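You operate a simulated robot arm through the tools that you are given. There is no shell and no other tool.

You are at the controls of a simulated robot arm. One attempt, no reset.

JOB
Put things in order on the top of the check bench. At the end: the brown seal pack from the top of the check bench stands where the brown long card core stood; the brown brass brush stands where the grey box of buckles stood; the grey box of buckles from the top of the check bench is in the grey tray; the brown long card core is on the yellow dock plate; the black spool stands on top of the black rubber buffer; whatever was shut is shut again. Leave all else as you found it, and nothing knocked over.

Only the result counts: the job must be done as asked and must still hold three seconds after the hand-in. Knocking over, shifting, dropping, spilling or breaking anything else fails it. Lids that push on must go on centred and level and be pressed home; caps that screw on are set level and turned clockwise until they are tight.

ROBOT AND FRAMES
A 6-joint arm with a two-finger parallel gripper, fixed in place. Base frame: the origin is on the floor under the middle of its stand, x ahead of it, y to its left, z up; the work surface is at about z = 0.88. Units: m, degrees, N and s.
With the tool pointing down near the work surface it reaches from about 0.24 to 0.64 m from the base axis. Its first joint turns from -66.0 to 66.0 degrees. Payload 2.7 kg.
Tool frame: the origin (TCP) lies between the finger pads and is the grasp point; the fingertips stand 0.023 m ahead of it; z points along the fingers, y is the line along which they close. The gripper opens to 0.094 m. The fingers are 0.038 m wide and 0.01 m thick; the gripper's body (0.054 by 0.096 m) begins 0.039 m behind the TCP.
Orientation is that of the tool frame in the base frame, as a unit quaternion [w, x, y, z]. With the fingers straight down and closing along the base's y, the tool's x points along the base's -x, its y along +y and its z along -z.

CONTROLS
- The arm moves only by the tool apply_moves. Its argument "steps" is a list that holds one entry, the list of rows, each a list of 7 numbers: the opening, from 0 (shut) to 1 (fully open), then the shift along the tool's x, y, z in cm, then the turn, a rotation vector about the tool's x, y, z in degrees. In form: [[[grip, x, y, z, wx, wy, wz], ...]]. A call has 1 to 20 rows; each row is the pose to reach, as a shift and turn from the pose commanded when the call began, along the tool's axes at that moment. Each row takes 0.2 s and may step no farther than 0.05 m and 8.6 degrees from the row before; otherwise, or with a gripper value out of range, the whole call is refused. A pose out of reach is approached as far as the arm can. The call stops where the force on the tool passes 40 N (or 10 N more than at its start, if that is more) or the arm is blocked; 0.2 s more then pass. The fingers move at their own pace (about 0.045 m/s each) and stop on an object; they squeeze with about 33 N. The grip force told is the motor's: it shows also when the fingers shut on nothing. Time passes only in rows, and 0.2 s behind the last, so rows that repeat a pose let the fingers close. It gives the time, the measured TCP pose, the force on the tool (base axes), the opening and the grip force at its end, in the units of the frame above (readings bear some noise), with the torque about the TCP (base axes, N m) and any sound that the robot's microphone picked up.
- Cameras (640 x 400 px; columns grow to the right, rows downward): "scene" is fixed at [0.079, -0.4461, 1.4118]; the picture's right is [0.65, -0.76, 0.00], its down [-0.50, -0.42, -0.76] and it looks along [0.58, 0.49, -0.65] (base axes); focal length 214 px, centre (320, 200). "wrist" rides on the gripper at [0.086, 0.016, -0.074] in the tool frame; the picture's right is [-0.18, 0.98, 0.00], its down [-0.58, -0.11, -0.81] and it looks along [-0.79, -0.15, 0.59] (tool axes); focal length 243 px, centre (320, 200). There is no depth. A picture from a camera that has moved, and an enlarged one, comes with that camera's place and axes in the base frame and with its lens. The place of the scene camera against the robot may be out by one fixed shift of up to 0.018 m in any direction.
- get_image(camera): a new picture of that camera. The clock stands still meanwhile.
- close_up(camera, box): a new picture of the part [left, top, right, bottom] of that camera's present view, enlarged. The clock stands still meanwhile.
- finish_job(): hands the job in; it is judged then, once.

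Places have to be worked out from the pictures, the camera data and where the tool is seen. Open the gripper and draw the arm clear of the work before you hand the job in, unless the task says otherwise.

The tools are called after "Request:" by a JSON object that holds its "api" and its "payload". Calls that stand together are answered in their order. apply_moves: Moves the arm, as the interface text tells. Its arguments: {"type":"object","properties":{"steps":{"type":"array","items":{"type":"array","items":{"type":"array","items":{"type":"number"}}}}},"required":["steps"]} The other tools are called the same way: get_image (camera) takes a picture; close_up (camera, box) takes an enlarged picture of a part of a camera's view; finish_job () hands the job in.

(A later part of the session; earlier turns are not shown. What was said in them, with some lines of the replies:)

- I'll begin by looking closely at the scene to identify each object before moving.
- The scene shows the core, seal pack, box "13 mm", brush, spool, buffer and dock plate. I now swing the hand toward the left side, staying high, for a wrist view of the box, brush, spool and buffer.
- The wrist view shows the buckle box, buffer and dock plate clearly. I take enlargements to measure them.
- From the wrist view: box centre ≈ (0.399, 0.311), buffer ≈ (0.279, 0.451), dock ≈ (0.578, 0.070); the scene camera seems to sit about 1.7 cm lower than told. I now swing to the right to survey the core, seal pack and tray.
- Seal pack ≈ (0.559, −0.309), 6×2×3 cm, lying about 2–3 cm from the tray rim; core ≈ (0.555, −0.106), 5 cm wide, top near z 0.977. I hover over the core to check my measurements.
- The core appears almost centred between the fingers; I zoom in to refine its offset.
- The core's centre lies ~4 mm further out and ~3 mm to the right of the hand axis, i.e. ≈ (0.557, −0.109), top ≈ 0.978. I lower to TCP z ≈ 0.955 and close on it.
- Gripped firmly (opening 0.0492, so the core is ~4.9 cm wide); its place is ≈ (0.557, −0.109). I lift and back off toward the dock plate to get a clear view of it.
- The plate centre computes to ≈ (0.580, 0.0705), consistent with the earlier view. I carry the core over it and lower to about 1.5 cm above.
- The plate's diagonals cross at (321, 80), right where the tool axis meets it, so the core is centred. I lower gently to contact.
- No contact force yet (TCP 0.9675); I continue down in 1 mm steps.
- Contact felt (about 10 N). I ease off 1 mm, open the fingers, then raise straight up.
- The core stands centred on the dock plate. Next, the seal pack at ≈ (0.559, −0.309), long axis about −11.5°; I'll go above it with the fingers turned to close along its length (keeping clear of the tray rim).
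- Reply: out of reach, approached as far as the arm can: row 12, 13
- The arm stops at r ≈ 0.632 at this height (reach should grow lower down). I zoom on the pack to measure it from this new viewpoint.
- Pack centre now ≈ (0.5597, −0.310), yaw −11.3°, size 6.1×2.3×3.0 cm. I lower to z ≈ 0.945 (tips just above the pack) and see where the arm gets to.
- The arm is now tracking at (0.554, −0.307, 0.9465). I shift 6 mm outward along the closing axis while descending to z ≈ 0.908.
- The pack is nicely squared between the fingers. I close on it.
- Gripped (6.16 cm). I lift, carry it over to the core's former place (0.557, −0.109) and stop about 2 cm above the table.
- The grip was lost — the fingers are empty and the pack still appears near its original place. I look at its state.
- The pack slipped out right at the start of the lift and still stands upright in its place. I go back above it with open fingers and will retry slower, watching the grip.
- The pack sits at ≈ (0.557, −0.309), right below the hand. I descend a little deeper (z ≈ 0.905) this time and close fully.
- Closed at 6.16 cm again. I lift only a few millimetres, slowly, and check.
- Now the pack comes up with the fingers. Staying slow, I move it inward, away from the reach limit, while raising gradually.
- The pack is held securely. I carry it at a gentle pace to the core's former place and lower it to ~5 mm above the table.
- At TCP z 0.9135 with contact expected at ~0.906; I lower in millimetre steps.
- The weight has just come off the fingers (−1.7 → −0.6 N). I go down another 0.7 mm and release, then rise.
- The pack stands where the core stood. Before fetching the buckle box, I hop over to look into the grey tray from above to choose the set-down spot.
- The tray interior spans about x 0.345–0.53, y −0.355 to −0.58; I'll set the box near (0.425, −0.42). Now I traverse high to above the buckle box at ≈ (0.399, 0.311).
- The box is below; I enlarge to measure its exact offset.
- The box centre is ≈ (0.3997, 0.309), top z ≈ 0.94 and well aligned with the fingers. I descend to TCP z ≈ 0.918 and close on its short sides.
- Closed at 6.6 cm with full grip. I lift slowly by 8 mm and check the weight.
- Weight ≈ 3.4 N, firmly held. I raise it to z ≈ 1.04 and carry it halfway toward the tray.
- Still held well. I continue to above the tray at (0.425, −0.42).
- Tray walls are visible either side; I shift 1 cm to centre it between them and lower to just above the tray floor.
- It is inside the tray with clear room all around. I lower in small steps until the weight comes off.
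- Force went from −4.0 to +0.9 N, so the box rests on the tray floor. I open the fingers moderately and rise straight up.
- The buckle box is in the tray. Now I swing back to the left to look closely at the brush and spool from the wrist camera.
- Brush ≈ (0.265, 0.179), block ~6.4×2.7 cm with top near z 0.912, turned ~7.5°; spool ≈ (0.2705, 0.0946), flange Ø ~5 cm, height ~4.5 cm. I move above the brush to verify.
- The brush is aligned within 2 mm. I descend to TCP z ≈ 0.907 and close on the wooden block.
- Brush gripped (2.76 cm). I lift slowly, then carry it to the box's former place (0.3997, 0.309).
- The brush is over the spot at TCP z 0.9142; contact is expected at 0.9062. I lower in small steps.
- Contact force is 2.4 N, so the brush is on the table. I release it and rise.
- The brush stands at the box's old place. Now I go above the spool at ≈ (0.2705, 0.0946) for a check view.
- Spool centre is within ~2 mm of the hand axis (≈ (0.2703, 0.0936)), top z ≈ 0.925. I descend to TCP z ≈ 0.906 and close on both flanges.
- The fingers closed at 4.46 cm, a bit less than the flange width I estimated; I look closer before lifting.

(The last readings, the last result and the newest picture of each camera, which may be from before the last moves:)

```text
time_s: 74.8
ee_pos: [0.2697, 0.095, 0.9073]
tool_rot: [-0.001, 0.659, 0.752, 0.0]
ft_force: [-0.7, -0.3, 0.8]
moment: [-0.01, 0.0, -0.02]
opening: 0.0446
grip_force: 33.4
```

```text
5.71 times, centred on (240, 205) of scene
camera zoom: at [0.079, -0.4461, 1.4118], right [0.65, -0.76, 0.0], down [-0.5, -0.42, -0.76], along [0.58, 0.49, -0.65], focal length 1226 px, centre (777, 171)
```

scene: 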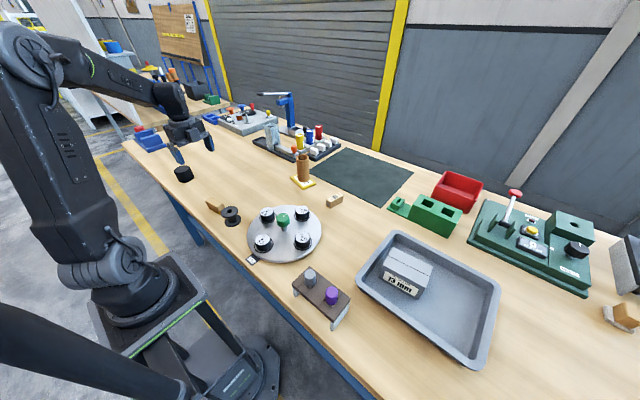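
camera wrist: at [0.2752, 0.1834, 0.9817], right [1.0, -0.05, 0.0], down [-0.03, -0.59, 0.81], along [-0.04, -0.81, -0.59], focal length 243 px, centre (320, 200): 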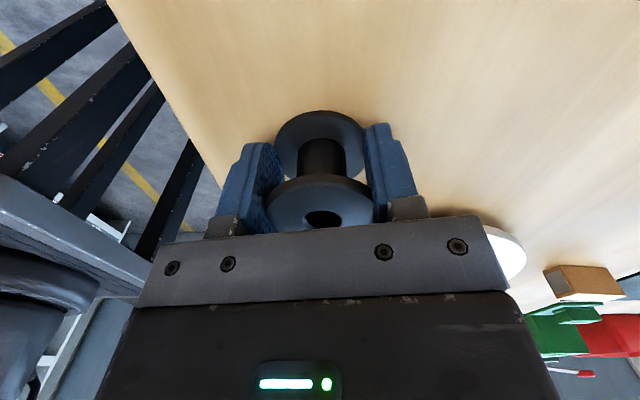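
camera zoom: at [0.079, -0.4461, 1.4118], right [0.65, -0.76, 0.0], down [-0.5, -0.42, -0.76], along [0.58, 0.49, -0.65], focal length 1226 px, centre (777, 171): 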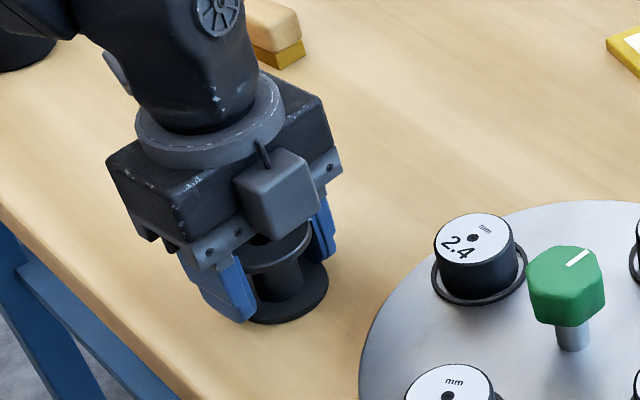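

The spool sits squarely between the pads. I lift it slowly by 8 mm and check that it follows.

Request:
{"api": "apply_moves", "payload": {"steps": [[[0.3, 0, 0, -0.2, 0, 0, 0], [0.3, 0, 0, -0.4, 0, 0, 0], [0.3, 0, 0, -0.6, 0, 0, 0], [0.3, 0, 0, -0.8, 0, 0, 0], [0.3, 0, 0, -0.8, 0, 0, 0]]]}}

Request:
{"api": "close_up", "payload": {"camera": "wrist", "box": [220, 90, 430, 240]}}

Request:
{"api": "close_up", "payload": {"camera": "scene", "box": [200, 170, 280, 240]}}

```text
time_s: 76.0
ee_pos: [0.2703, 0.0948, 0.9177]
tool_rot: [0.0, 0.659, 0.752, 0.0]
ft_force: [0.1, 0.2, -0.1]
moment: [-0.02, 0.02, -0.01]
opening: 0.0446
grip_force: 32.9
```

```text
2.67 times, centred on (325, 165) of wrist
camera zoom: at [0.2749, 0.1836, 0.9901], right [1.0, -0.05, 0.0], down [-0.03, -0.59, 0.81], along [-0.04, -0.81, -0.59], focal length 647 px, centre (307, 293)
```

zoom: 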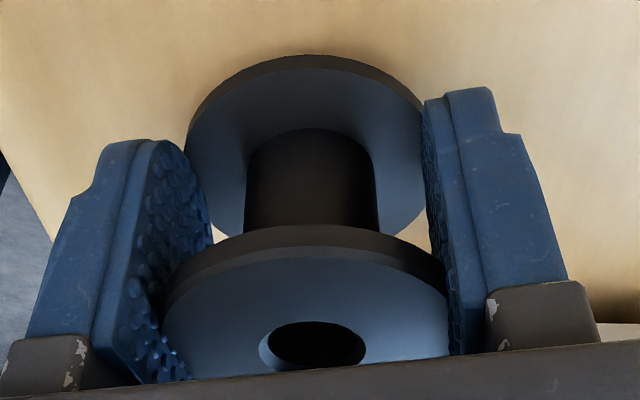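

```text
5.71 times, centred on (240, 205) of scene
camera zoom: at [0.079, -0.4461, 1.4118], right [0.65, -0.76, 0.0], down [-0.5, -0.42, -0.76], along [0.58, 0.49, -0.65], focal length 1226 px, centre (777, 171)
```

zoom: 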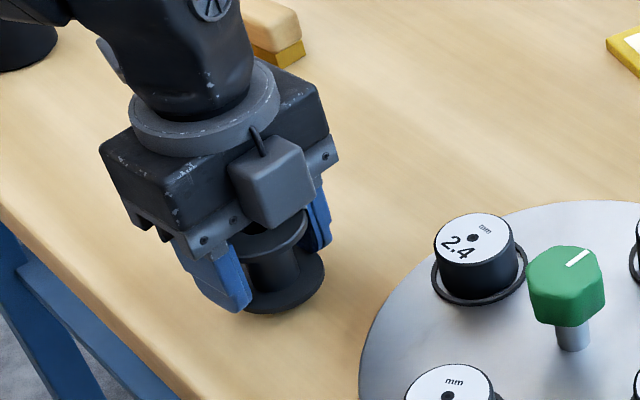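

The spool follows the fingers. I lift to z ≈ 1.02 and carry it to above the buffer at ≈ (0.279, 0.451), turning the hand somewhat on the way.

Request:
{"api": "apply_moves", "payload": {"steps": [[[0.3, 0, 0, -1, 0, 0, 0], [0.3, 0, 0, -3, 0, 0, 0], [0.3, 0, 0, -6, 0, 0, 0], [0.3, 0, 0, -8.8, 0, 0, 0], [0.3, 0, 0, -10.23, 0, 0, 0], [0.3, 1.5, 0.23, -10.23, 0, 0, -1], [0.3, 4.5, 0.7, -10.23, 0, 0, -4], [0.3, 8.3, 1.3, -10.23, 0, 0, -8], [0.3, 12.2, 1.9, -10.23, 0, 0, -12], [0.3, 16.1, 2.5, -10.23, 0, 0, -16], [0.3, 20, 3.13, -10.23, 0, 0, -20], [0.3, 23.9, 3.74, -10.23, 0, 0, -24], [0.3, 27.8, 4.35, -10.23, 0, 0, -28], [0.3, 31.5, 4.93, -10.23, 0, 0, -31], [0.3, 34, 5.33, -10.23, 0, 0, -32.5], [0.3, 35.17, 5.51, -10.23, 0, 0, -32.5], [0.3, 35.17, 5.51, -10.23, 0, 0, -32.5]]]}}

Request:
{"api": "get_image", "payload": {"camera": "wrist"}}

Request:
{"api": "get_image", "payload": {"camera": "scene"}}

```text
time_s: 79.6
ee_pos: [0.2796, 0.4508, 1.0195]
tool_rot: [0.001, 0.423, 0.906, 0.001]
ft_force: [-0.2, -1.0, -0.5]
moment: [-0.04, -0.03, 0.02]
opening: 0.0447
grip_force: 33.1
```

```text
taken
camera wrist: at [0.2356, 0.5279, 1.0926], right [0.87, 0.49, 0.0], down [0.29, -0.52, 0.81], along [0.4, -0.7, -0.59], focal length 243 px, centre (320, 200)
```

wrist: 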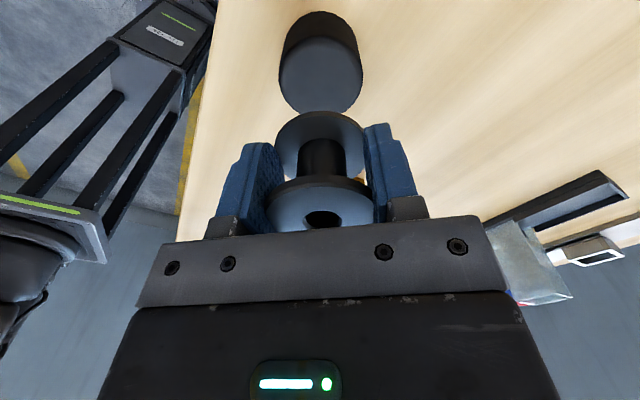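

```text
taken
```

scene: 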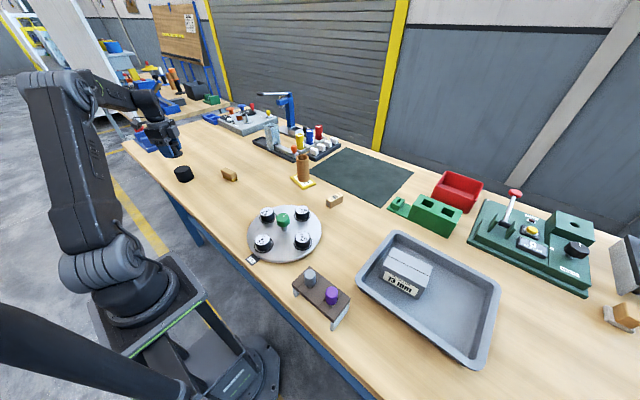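

The buffer is fully visible just above the spool in the picture; I enlarge it to measure the offset.

Request:
{"api": "close_up", "payload": {"camera": "wrist", "box": [240, 0, 400, 160]}}

```text
2.50 times, centred on (320, 80) of wrist
camera zoom: at [0.2356, 0.5279, 1.0926], right [0.87, 0.49, 0.0], down [0.29, -0.52, 0.81], along [0.4, -0.7, -0.59], focal length 606 px, centre (320, 500)
```

zoom: 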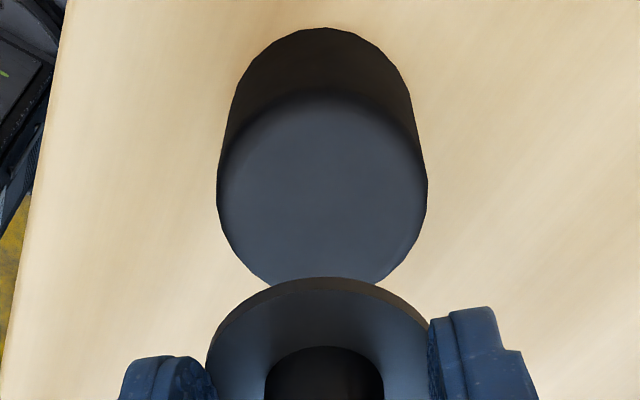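

Buffer centre is ≈ 3 mm back along the tool axis and 1.5 mm to the side; top z ≈ 0.925, so contact is expected at TCP ≈ 0.952. I correct and lower to about 0.963.

Request:
{"api": "apply_moves", "payload": {"steps": [[[0.3, 0.3, 0.15, 1.5, 0, 0, 0], [0.3, 0.3, 0.15, 3.5, 0, 0, 0], [0.3, 0.3, 0.15, 5, 0, 0, 0], [0.3, 0.3, 0.15, 5.65, 0, 0, 0], [0.3, 0.3, 0.15, 5.65, 0, 0, 0]]]}}

Request:
{"api": "get_image", "payload": {"camera": "wrist"}}

Request:
{"api": "close_up", "payload": {"camera": "wrist", "box": [220, 60, 430, 240]}}

Request:
{"api": "close_up", "payload": {"camera": "scene", "box": [130, 110, 230, 200]}}

```text
time_s: 80.8
ee_pos: [0.2788, 0.4535, 0.9627]
tool_rot: [-0.002, 0.423, 0.906, 0.0]
ft_force: [1.1, 0.6, -1.3]
moment: [0.02, -0.01, 0.03]
opening: 0.0448
grip_force: 33.5
```

```text
taken
camera wrist: at [0.2358, 0.5308, 1.0362], right [0.87, 0.49, 0.0], down [0.29, -0.52, 0.81], along [0.39, -0.7, -0.59], focal length 243 px, centre (320, 200)
```

wrist: 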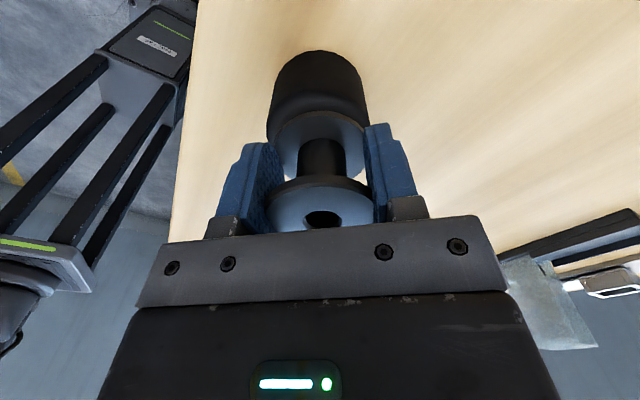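

```text
2.22 times, centred on (325, 150) of wrist
camera zoom: at [0.2358, 0.5308, 1.0362], right [0.87, 0.49, 0.0], down [0.29, -0.52, 0.81], along [0.39, -0.7, -0.59], focal length 539 px, centre (309, 311)
```

zoom: 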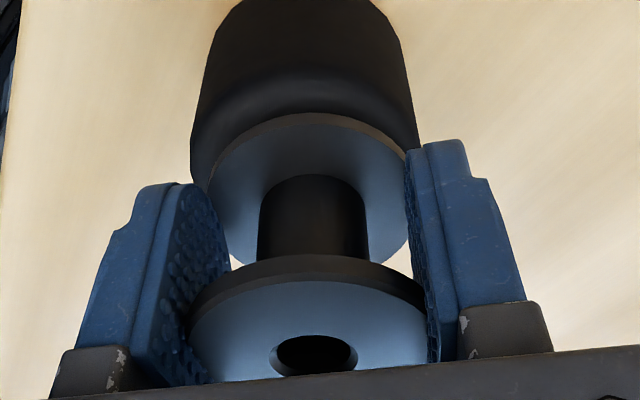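

```text
4.44 times, centred on (180, 155) of scene
camera zoom: at [0.079, -0.4461, 1.4118], right [0.65, -0.76, 0.0], down [-0.5, -0.42, -0.76], along [0.58, 0.49, -0.65], focal length 953 px, centre (942, 400)
```

zoom: 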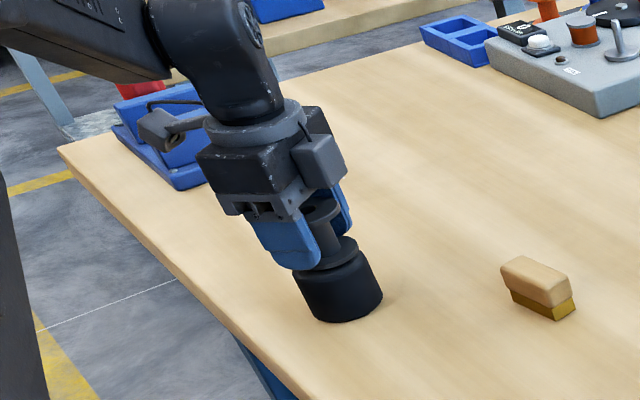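

The spool is centred over the buffer in both views to within a few millimetres. I lower it gently to contact.

Request:
{"api": "apply_moves", "payload": {"steps": [[[0.3, 0, 0, 0.4, 0, 0, 0], [0.3, 0, 0, 0.7, 0, 0, 0], [0.3, 0, 0, 0.9, 0, 0, 0], [0.3, 0, 0, 0.9, 0, 0, 0]]]}}

```text
time_s: 81.8
ee_pos: [0.2789, 0.455, 0.9554]
tool_rot: [0.0, 0.422, 0.906, 0.001]
ft_force: [-6.7, -5.7, 24.5]
moment: [-0.39, 0.26, 0.0]
opening: 0.045
grip_force: 33.1
```

Contact came at TCP 0.9554 with ~24 N, a bit firm. I ease up 1.5 mm and check force and pictures before releasing.

Request:
{"api": "apply_moves", "payload": {"steps": [[[0.3, 0, 0, -0.08, 0, 0, 0], [0.3, 0, 0, -0.15, 0, 0, 0], [0.3, 0, 0, -0.15, 0, 0, 0]]]}}

Request:
{"api": "close_up", "payload": {"camera": "wrist", "box": [220, 60, 430, 240]}}

Request:
{"api": "close_up", "payload": {"camera": "scene", "box": [160, 140, 220, 190]}}

```text
time_s: 82.6
ee_pos: [0.2797, 0.4545, 0.9545]
tool_rot: [-0.001, 0.423, 0.906, 0.001]
ft_force: [-2.9, 3.0, 15.6]
moment: [0.09, 0.09, -0.01]
opening: 0.0447
grip_force: 33.2
```

```text
2.22 times, centred on (325, 150) of wrist
camera zoom: at [0.2359, 0.5313, 1.0289], right [0.87, 0.49, 0.0], down [0.29, -0.52, 0.8], along [0.4, -0.7, -0.59], focal length 539 px, centre (309, 311)
```

zoom: 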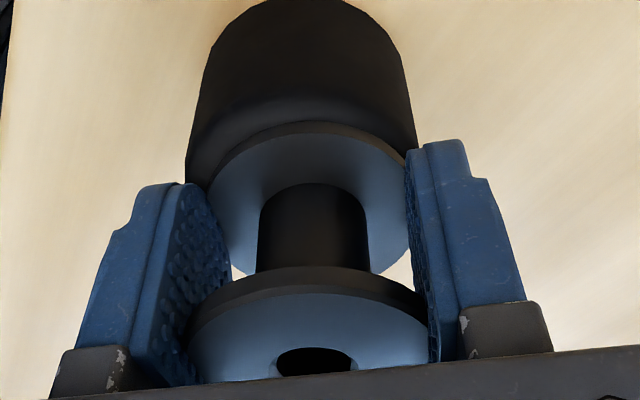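

```text
8.00 times, centred on (190, 165) of scene
camera zoom: at [0.0788, -0.4463, 1.4118], right [0.65, -0.76, 0.0], down [-0.5, -0.42, -0.76], along [0.58, 0.49, -0.65], focal length 1716 px, centre (1360, 480)
```

zoom: 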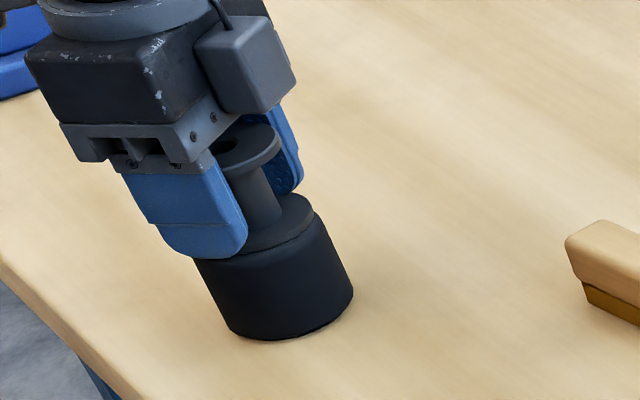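

The views show the spool sitting ~5–6 mm too far along the tool's outward direction relative to the buffer axis. I lift 1.2 cm, shift 5 mm back, and look again.

Request:
{"api": "apply_moves", "payload": {"steps": [[[0.3, 0, 0, -0.3, 0, 0, 0], [0.3, 0, 0, -0.8, 0, 0, 0], [0.3, 0, 0, -1.2, 0, 0, 0], [0.3, 0.25, 0, -1.2, 0, 0, 0], [0.3, 0.5, 0, -1.2, 0, 0, 0], [0.3, 0.5, 0, -1.2, 0, 0, 0]]]}}

Request:
{"api": "close_up", "payload": {"camera": "wrist", "box": [220, 40, 430, 240]}}

Request:
{"api": "close_up", "payload": {"camera": "scene", "box": [160, 140, 220, 190]}}

```text
time_s: 84.0
ee_pos: [0.279, 0.4552, 0.9682]
tool_rot: [0.0, 0.422, 0.907, 0.0]
ft_force: [0.5, 0.0, -0.2]
moment: [0.02, 0.0, 0.01]
opening: 0.0449
grip_force: 33.3
out of reach, approached as far as the arm can: row 4, 5, 6
```

```text
2.00 times, centred on (325, 140) of wrist
camera zoom: at [0.2366, 0.5321, 1.0404], right [0.87, 0.49, 0.0], down [0.29, -0.52, 0.81], along [0.4, -0.7, -0.59], focal length 485 px, centre (310, 320)
```

zoom: 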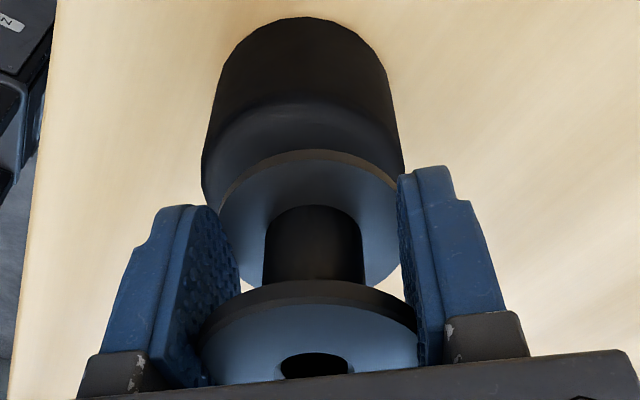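

```text
8.00 times, centred on (190, 165) of scene
camera zoom: at [0.079, -0.4461, 1.4118], right [0.65, -0.76, 0.0], down [-0.5, -0.42, -0.76], along [0.58, 0.49, -0.65], focal length 1716 px, centre (1360, 480)
```

zoom: 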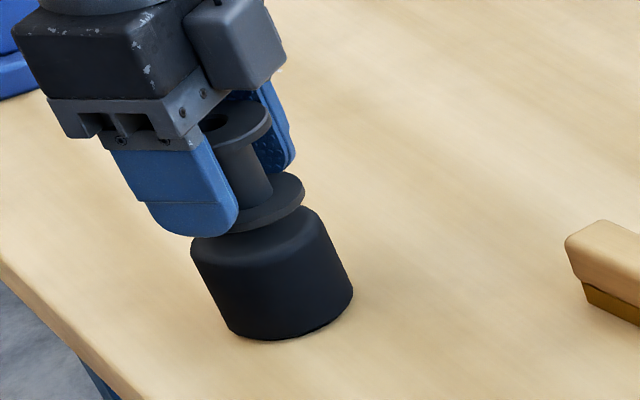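

The arm reports it could not make that shift (it seems to be at its first joint's limit). I zoom in further to judge the spool-to-buffer offset precisely.

Request:
{"api": "close_up", "payload": {"camera": "scene", "box": [176, 148, 208, 184]}}

Request:
{"api": "get_image", "payload": {"camera": "wrist"}}

```text
11.11 times, centred on (192, 166) of scene
camera zoom: at [0.079, -0.4461, 1.4118], right [0.65, -0.76, 0.0], down [-0.5, -0.42, -0.76], along [0.58, 0.49, -0.65], focal length 2383 px, centre (1742, 578)
```

zoom: 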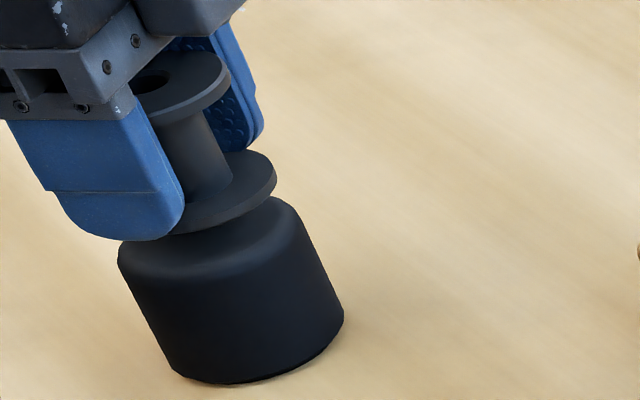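

```text
taken
camera wrist: at [0.2366, 0.5321, 1.0404], right [0.87, 0.49, 0.0], down [0.29, -0.52, 0.81], along [0.4, -0.7, -0.59], focal length 243 px, centre (320, 200)
```

wrist: 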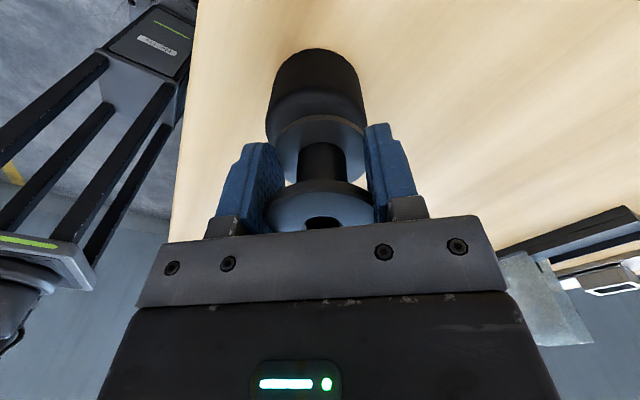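

Combining both views, the spool is about 3 mm off in x from the buffer's centre, and joint 1 is at its limit for that direction. I raise the spool and turn the hand to point radially (which also moves the in-hand offset into a reachable direction), then re-measure.

Request:
{"api": "apply_moves", "payload": {"steps": [[[0.3, 0, 0, -1.5, 0, 0, 0], [0.3, -0.2, -0.2, -3, 0, 0, -5], [0.3, -0.57, -0.54, -4, 0, 0, -13], [0.3, -0.57, -0.54, -4, 0, 0, -21], [0.3, -0.57, -0.54, -4, 0, 0, -29], [0.3, -0.57, -0.54, -4, 0, 0, -37], [0.3, -0.57, -0.54, -4, 0, 0, -45], [0.3, -0.57, -0.54, -4, 0, 0, -53], [0.3, -0.57, -0.54, -4, 0, 0, -61], [0.3, -0.57, -0.54, -4, 0, 0, -69], [0.3, -0.57, -0.54, -4, 0, 0, -77], [0.3, -0.57, -0.54, -4, 0, 0, -85], [0.3, -0.57, -0.54, -4, 0, 0, -93], [0.3, -0.57, -0.54, -4, 0, 0, -101], [0.3, -0.57, -0.54, -4, 0, 0, -108], [0.3, -0.57, -0.54, -4, 0, 0, -108]]]}}

Request:
{"api": "get_image", "payload": {"camera": "wrist"}}

Request:
{"api": "close_up", "payload": {"camera": "wrist", "box": [240, 0, 400, 160]}}

Request:
{"api": "close_up", "payload": {"camera": "scene", "box": [160, 135, 220, 190]}}

```text
time_s: 87.4
ee_pos: [0.2803, 0.4469, 1.0069]
tool_rot: [0.0, -0.485, 0.874, 0.001]
ft_force: [0.4, 0.0, -0.4]
moment: [-0.01, -0.02, 0.02]
opening: 0.0448
grip_force: 33.4
```

```text
taken
camera wrist: at [0.2199, 0.3827, 1.0805], right [-0.74, 0.68, 0.0], down [0.4, 0.44, 0.81], along [0.54, 0.59, -0.59], focal length 243 px, centre (320, 200)
```

wrist: 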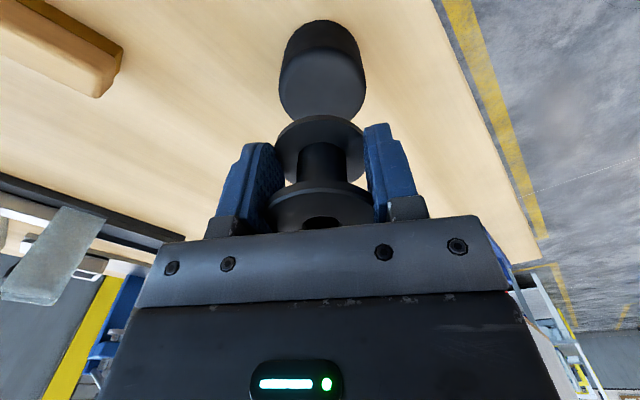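

```text
2.50 times, centred on (320, 80) of wrist
camera zoom: at [0.2199, 0.3827, 1.0805], right [-0.74, 0.68, 0.0], down [0.4, 0.44, 0.81], along [0.54, 0.59, -0.59], focal length 606 px, centre (320, 500)
```

zoom: 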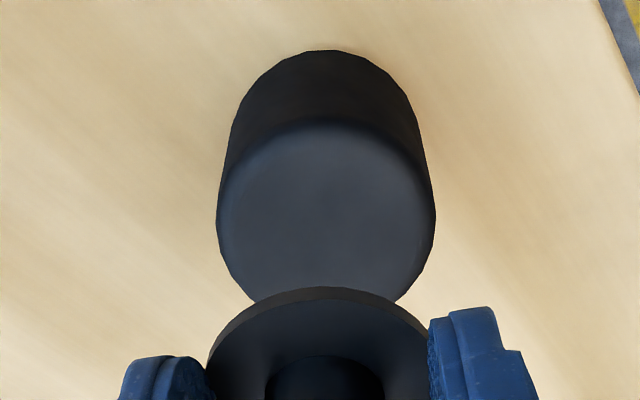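

```text
7.27 times, centred on (190, 162) of scene
camera zoom: at [0.079, -0.4461, 1.4118], right [0.65, -0.76, 0.0], down [-0.5, -0.42, -0.76], along [0.58, 0.49, -0.65], focal length 1560 px, centre (1266, 473)
```

zoom: 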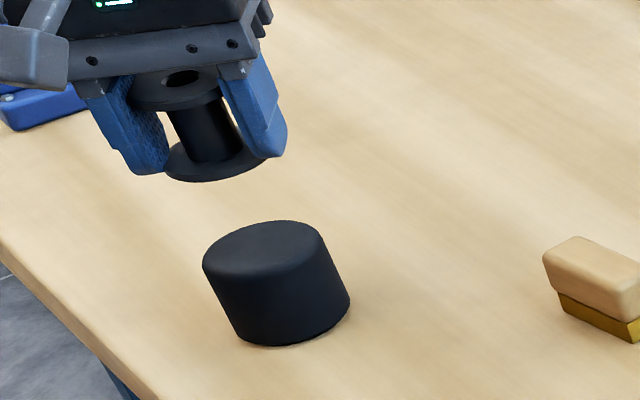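

Now both cameras give consistent values: buffer about +2 mm out / +1.8 mm left of the hand axis, the spool +5 mm out in the hand. I correct by 3 mm back and 1.2 mm left, and lower to just above contact.

Request:
{"api": "apply_moves", "payload": {"steps": [[[0.3, 0.3, 0.12, 1, 0, 0, 0], [0.3, 0.3, 0.12, 2.5, 0, 0, 0], [0.3, 0.3, 0.12, 3.8, 0, 0, 0], [0.3, 0.3, 0.12, 4.5, 0, 0, 0], [0.3, 0.3, 0.12, 4.5, 0, 0, 0]]]}}

Request:
{"api": "close_up", "payload": {"camera": "wrist", "box": [220, 40, 430, 240]}}

Request:
{"api": "close_up", "payload": {"camera": "scene", "box": [160, 140, 220, 190]}}

```text
time_s: 88.6
ee_pos: [0.2764, 0.4449, 0.9607]
tool_rot: [0.0, -0.486, 0.874, 0.0]
ft_force: [0.4, 0.8, -0.2]
moment: [-0.01, -0.03, 0.0]
opening: 0.0447
grip_force: 33.5
```

```text
2.00 times, centred on (325, 140) of wrist
camera zoom: at [0.217, 0.3812, 1.0356], right [-0.74, 0.68, 0.0], down [0.4, 0.44, 0.81], along [0.55, 0.59, -0.59], focal length 485 px, centre (310, 320)
```

zoom: 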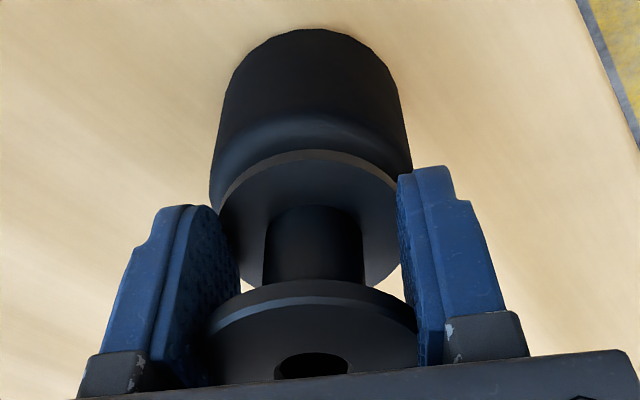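

```text
8.00 times, centred on (190, 165) of scene
camera zoom: at [0.079, -0.4461, 1.4118], right [0.65, -0.76, 0.0], down [-0.5, -0.42, -0.76], along [0.58, 0.49, -0.65], focal length 1716 px, centre (1360, 480)
```

zoom: 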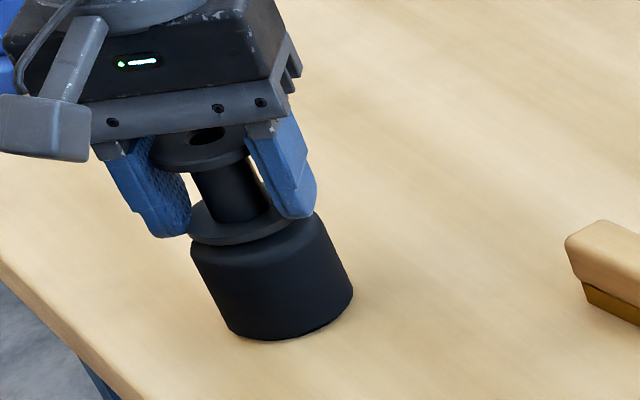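

Both views now agree within about 1 mm that the spool is centred. I lower the last few millimetres.

Request:
{"api": "apply_moves", "payload": {"steps": [[[0.3, 0, 0, 0.2, 0, 0, 0], [0.3, 0, 0, 0.35, 0, 0, 0], [0.3, 0, 0, 0.45, 0, 0, 0], [0.3, 0, 0, 0.45, 0, 0, 0]]]}}

```text
time_s: 89.6
ee_pos: [0.2757, 0.4443, 0.9573]
tool_rot: [0.0, -0.485, 0.874, 0.001]
ft_force: [-0.5, -0.4, -0.7]
moment: [0.02, -0.01, 0.04]
opening: 0.0448
grip_force: 32.7
```

No contact yet at 0.957; I continue in 1 mm steps.

Request:
{"api": "apply_moves", "payload": {"steps": [[[0.3, 0, 0, 0.1, 0, 0, 0], [0.3, 0, 0, 0.2, 0, 0, 0], [0.3, 0, 0, 0.2, 0, 0, 0]]]}}

```text
time_s: 90.4
ee_pos: [0.277, 0.4459, 0.9552]
tool_rot: [0.001, -0.485, 0.874, 0.0]
ft_force: [-0.1, 0.1, -0.7]
moment: [0.0, 0.0, 0.02]
opening: 0.0448
grip_force: 33.0
```

Request:
{"api": "apply_moves", "payload": {"steps": [[[0.3, 0, 0, 0.08, 0, 0, 0], [0.3, 0, 0, 0.15, 0, 0, 0], [0.3, 0, 0, 0.15, 0, 0, 0]]]}}

```text
time_s: 91.2
ee_pos: [0.2772, 0.4448, 0.9548]
tool_rot: [0.002, -0.485, 0.875, 0.001]
ft_force: [-2.1, -4.1, 12.9]
moment: [-0.21, 0.18, -0.01]
opening: 0.0447
grip_force: 32.9
```

Contact at ~0.9545 (13 N). I ease up 0.8 mm and look before opening.

Request:
{"api": "apply_moves", "payload": {"steps": [[[0.3, 0, 0, -0.08, 0, 0, 0], [0.3, 0, 0, -0.08, 0, 0, 0]]]}}

Request:
{"api": "close_up", "payload": {"camera": "wrist", "box": [220, 40, 430, 240]}}

Request:
{"api": "close_up", "payload": {"camera": "scene", "box": [170, 145, 214, 185]}}

```text
time_s: 91.8
ee_pos: [0.2765, 0.4457, 0.9549]
tool_rot: [0.0, -0.485, 0.875, 0.0]
ft_force: [-1.3, -1.8, 9.6]
moment: [-0.17, 0.1, -0.03]
opening: 0.0447
grip_force: 32.7
```

```text
2.00 times, centred on (325, 140) of wrist
camera zoom: at [0.2172, 0.3809, 1.0286], right [-0.74, 0.68, 0.0], down [0.4, 0.43, 0.81], along [0.55, 0.59, -0.59], focal length 485 px, centre (310, 320)
```

zoom: 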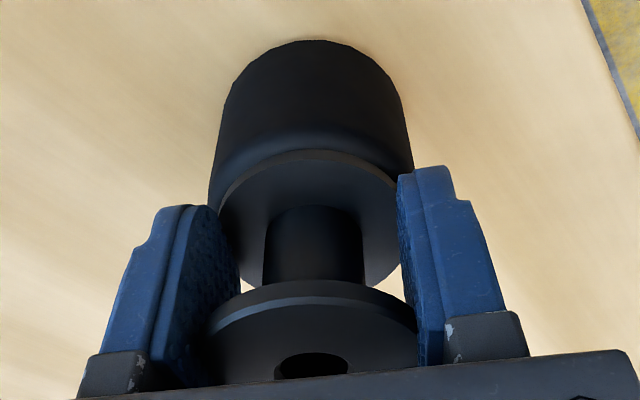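

```text
10.00 times, centred on (192, 165) of scene
camera zoom: at [0.0789, -0.4463, 1.4118], right [0.65, -0.76, 0.0], down [-0.5, -0.42, -0.76], along [0.58, 0.49, -0.65], focal length 2145 px, centre (1600, 550)
```

zoom: 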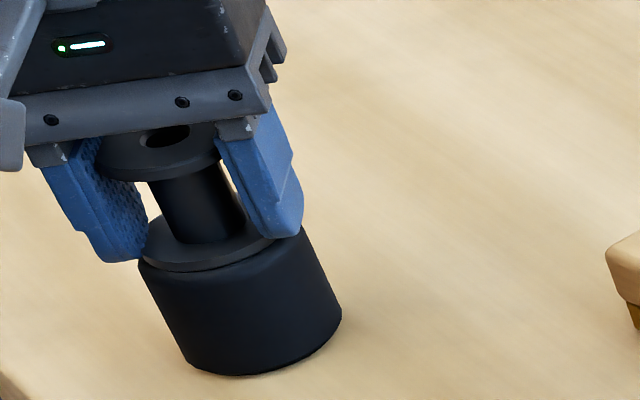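

Aligned. I ease off a little more, open the fingers evenly and rise straight up.

Request:
{"api": "apply_moves", "payload": {"steps": [[[0.3, 0, 0, -0.07, 0, 0, 0], [0.3, 0, 0, -0.07, 0, 0, 0], [0.55, 0, 0, -0.07, 0, 0, 0], [0.75, 0, 0, -0.07, 0, 0, 0], [0.9, 0, 0, -0.07, 0, 0, 0], [0.9, 0, 0, -0.07, 0, 0, 0], [0.9, 0, 0, -0.07, 0, 0, 0], [0.9, 0, 0, -1, 0, 0, 0], [0.9, 0, 0, -3, 0, 0, 0], [0.9, 0, 0, -6, 0, 0, 0], [0.9, 0, 0, -9, 0, 0, 0], [0.9, 0, 0, -9, 0, 0, 0]]]}}

Request:
{"api": "get_image", "payload": {"camera": "wrist"}}

Request:
{"api": "close_up", "payload": {"camera": "scene", "box": [150, 130, 250, 200]}}

```text
time_s: 94.4
ee_pos: [0.2767, 0.4464, 1.0453]
tool_rot: [0.0, -0.485, 0.875, 0.0]
ft_force: [0.1, -0.2, -0.2]
moment: [-0.05, -0.03, -0.03]
opening: 0.085
grip_force: 0.1
```

```text
taken
camera wrist: at [0.2167, 0.3814, 1.119], right [-0.74, 0.68, 0.0], down [0.4, 0.44, 0.81], along [0.55, 0.59, -0.59], focal length 243 px, centre (320, 200)
```

wrist: 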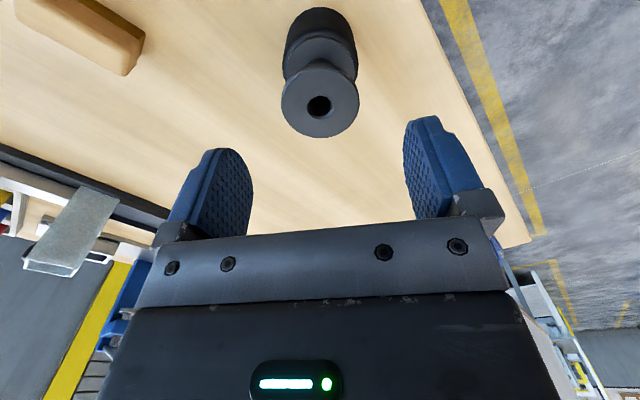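

```text
5.71 times, centred on (200, 165) of scene
camera zoom: at [0.079, -0.4461, 1.4118], right [0.65, -0.76, 0.0], down [-0.5, -0.42, -0.76], along [0.58, 0.49, -0.65], focal length 1226 px, centre (1006, 400)
```

zoom: 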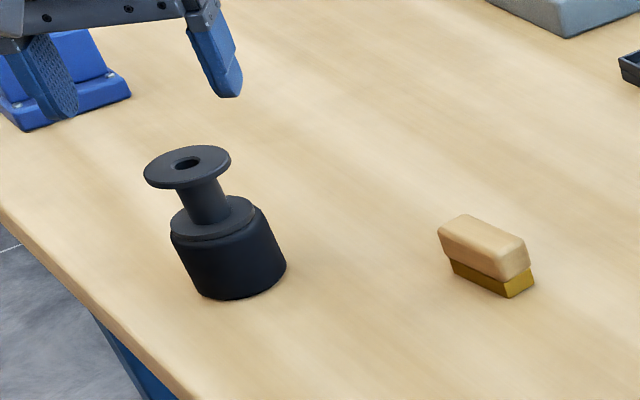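

The spool stands on the buffer. I check its centring from above and then the whole scene.

Request:
{"api": "close_up", "payload": {"camera": "wrist", "box": [250, 0, 390, 150]}}

Request:
{"api": "get_image", "payload": {"camera": "scene"}}

```text
2.67 times, centred on (320, 75) of wrist
camera zoom: at [0.2167, 0.3814, 1.119], right [-0.74, 0.68, 0.0], down [0.4, 0.44, 0.81], along [0.55, 0.59, -0.59], focal length 647 px, centre (320, 533)
```

zoom: 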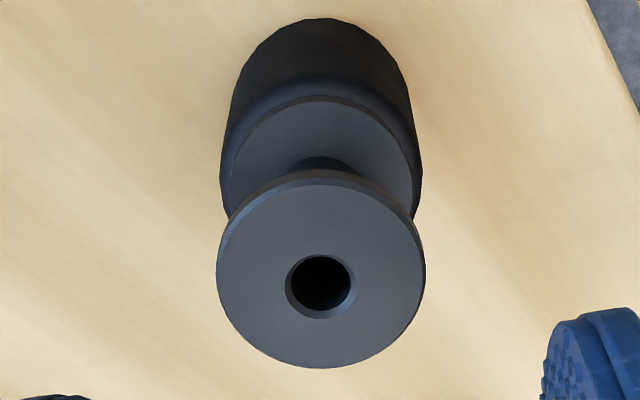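

```text
taken
```

scene: 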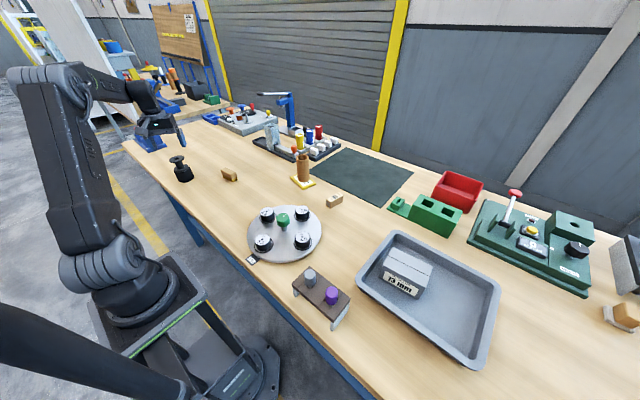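

Everything is placed: spool centred on the buffer, brush, pack, core and box in position, and the rest undisturbed. I draw the open gripper back up and away to near its start pose.

Request:
{"api": "apply_moves", "payload": {"steps": [[[0.95, 0, 0, -4, 0, 0, 0], [0.95, 0, 0, -8, 0, 0, 0], [0.95, 3, -2.84, -10, 0, 0, 5.2], [0.95, 6, -5.68, -11.5, 0, 0, 10.5], [0.95, 9, -8.5, -11.5, 0, 0, 15.8], [0.95, 12, -11.35, -11.5, 0, 0, 21], [0.95, 15, -14.2, -11.5, 0, 0, 26.3], [0.95, 18, -17, -11.5, 0, 0, 31.5], [0.95, 21, -19.9, -11.5, 0, 0, 36.8], [0.95, 24, -22.7, -11.5, 0, 0, 42], [0.95, 27, -25.5, -11.5, 0, 0, 47.3], [0.95, 30, -28.4, -11.5, 0, 0, 52.6], [0.95, 33.09, -31.29, -11.5, 0, 0, 58], [0.95, 33.09, -31.29, -11.5, 0, 0, 58]]]}}

Request:
{"api": "get_image", "payload": {"camera": "scene"}}

Request:
{"api": "close_up", "payload": {"camera": "scene", "box": [150, 130, 350, 260]}}

Request:
{"api": "close_up", "payload": {"camera": "scene", "box": [300, 140, 520, 370]}}

```text
time_s: 97.4
ee_pos: [0.3669, -0.0025, 1.1596]
tool_rot: [0.0, 0.001, 1.0, 0.0]
ft_force: [0.0, 0.1, -1.0]
moment: [0.01, 0.02, -0.02]
opening: 0.089
grip_force: 0.0
```

```text
taken
```

scene: 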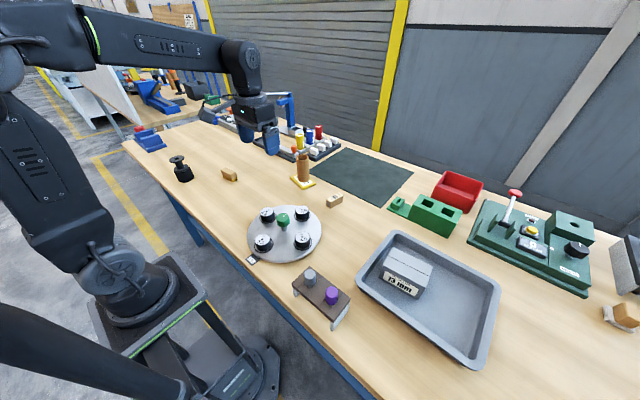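

```text
3.08 times, centred on (250, 195) of scene
camera zoom: at [0.079, -0.4461, 1.4118], right [0.65, -0.76, 0.0], down [-0.5, -0.42, -0.76], along [0.58, 0.49, -0.65], focal length 660 px, centre (535, 215)
```

zoom: 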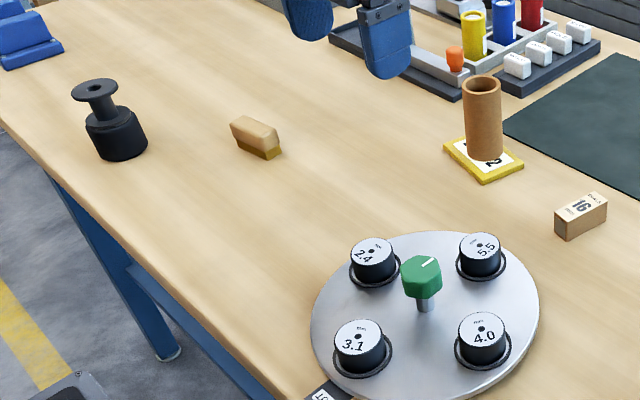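

```text
1.74 times, centred on (410, 255) of scene
camera zoom: at [0.079, -0.4461, 1.4118], right [0.65, -0.76, 0.0], down [-0.5, -0.42, -0.76], along [0.58, 0.49, -0.65], focal length 373 px, centre (164, 104)
```

zoom: 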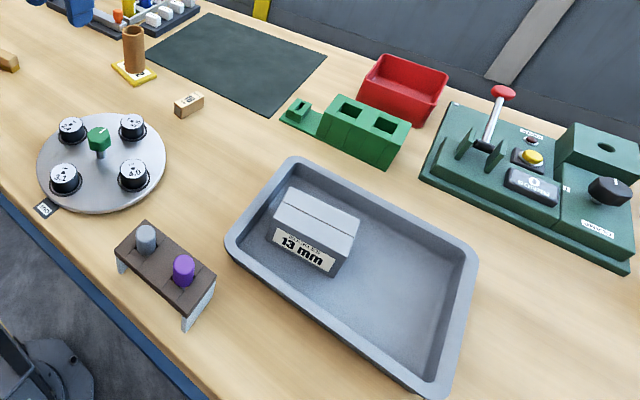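

The final pictures show every item upright in its required place, nothing else moved, and the open gripper clear of the work. I hand the job in.

Request:
{"api": "finish_job", "payload": {}}

```text
The job is handed in.
```

The job is done and handed in. The final pictures show every item upright where it was asked for, and nothing else looked moved.

- **Brown long card core:** stands centred on the yellow dock plate.
- **Brown seal pack:** stands where the core stood, within about 1–2 mm by my measurements. It slipped out of the fingers on the first lift, stayed upright, and moved about 3 mm. A slower second lift worked.
- **Grey box of buckles:** sits flat inside the grey tray with room on all sides.
- **Brown brass brush:** stands upright where the box of buckles stood.
- **Black spool:** stands on the rubber buffer, within a few millimetres of centre. The first try sat a few millimetres off and pressed at about 24 N, so I lifted it and set it down again. The buffer shows no shift between the pictures from before and after.

Nothing needed opening, so there was nothing to shut again. The gripper is open and the arm is back near its start pose.
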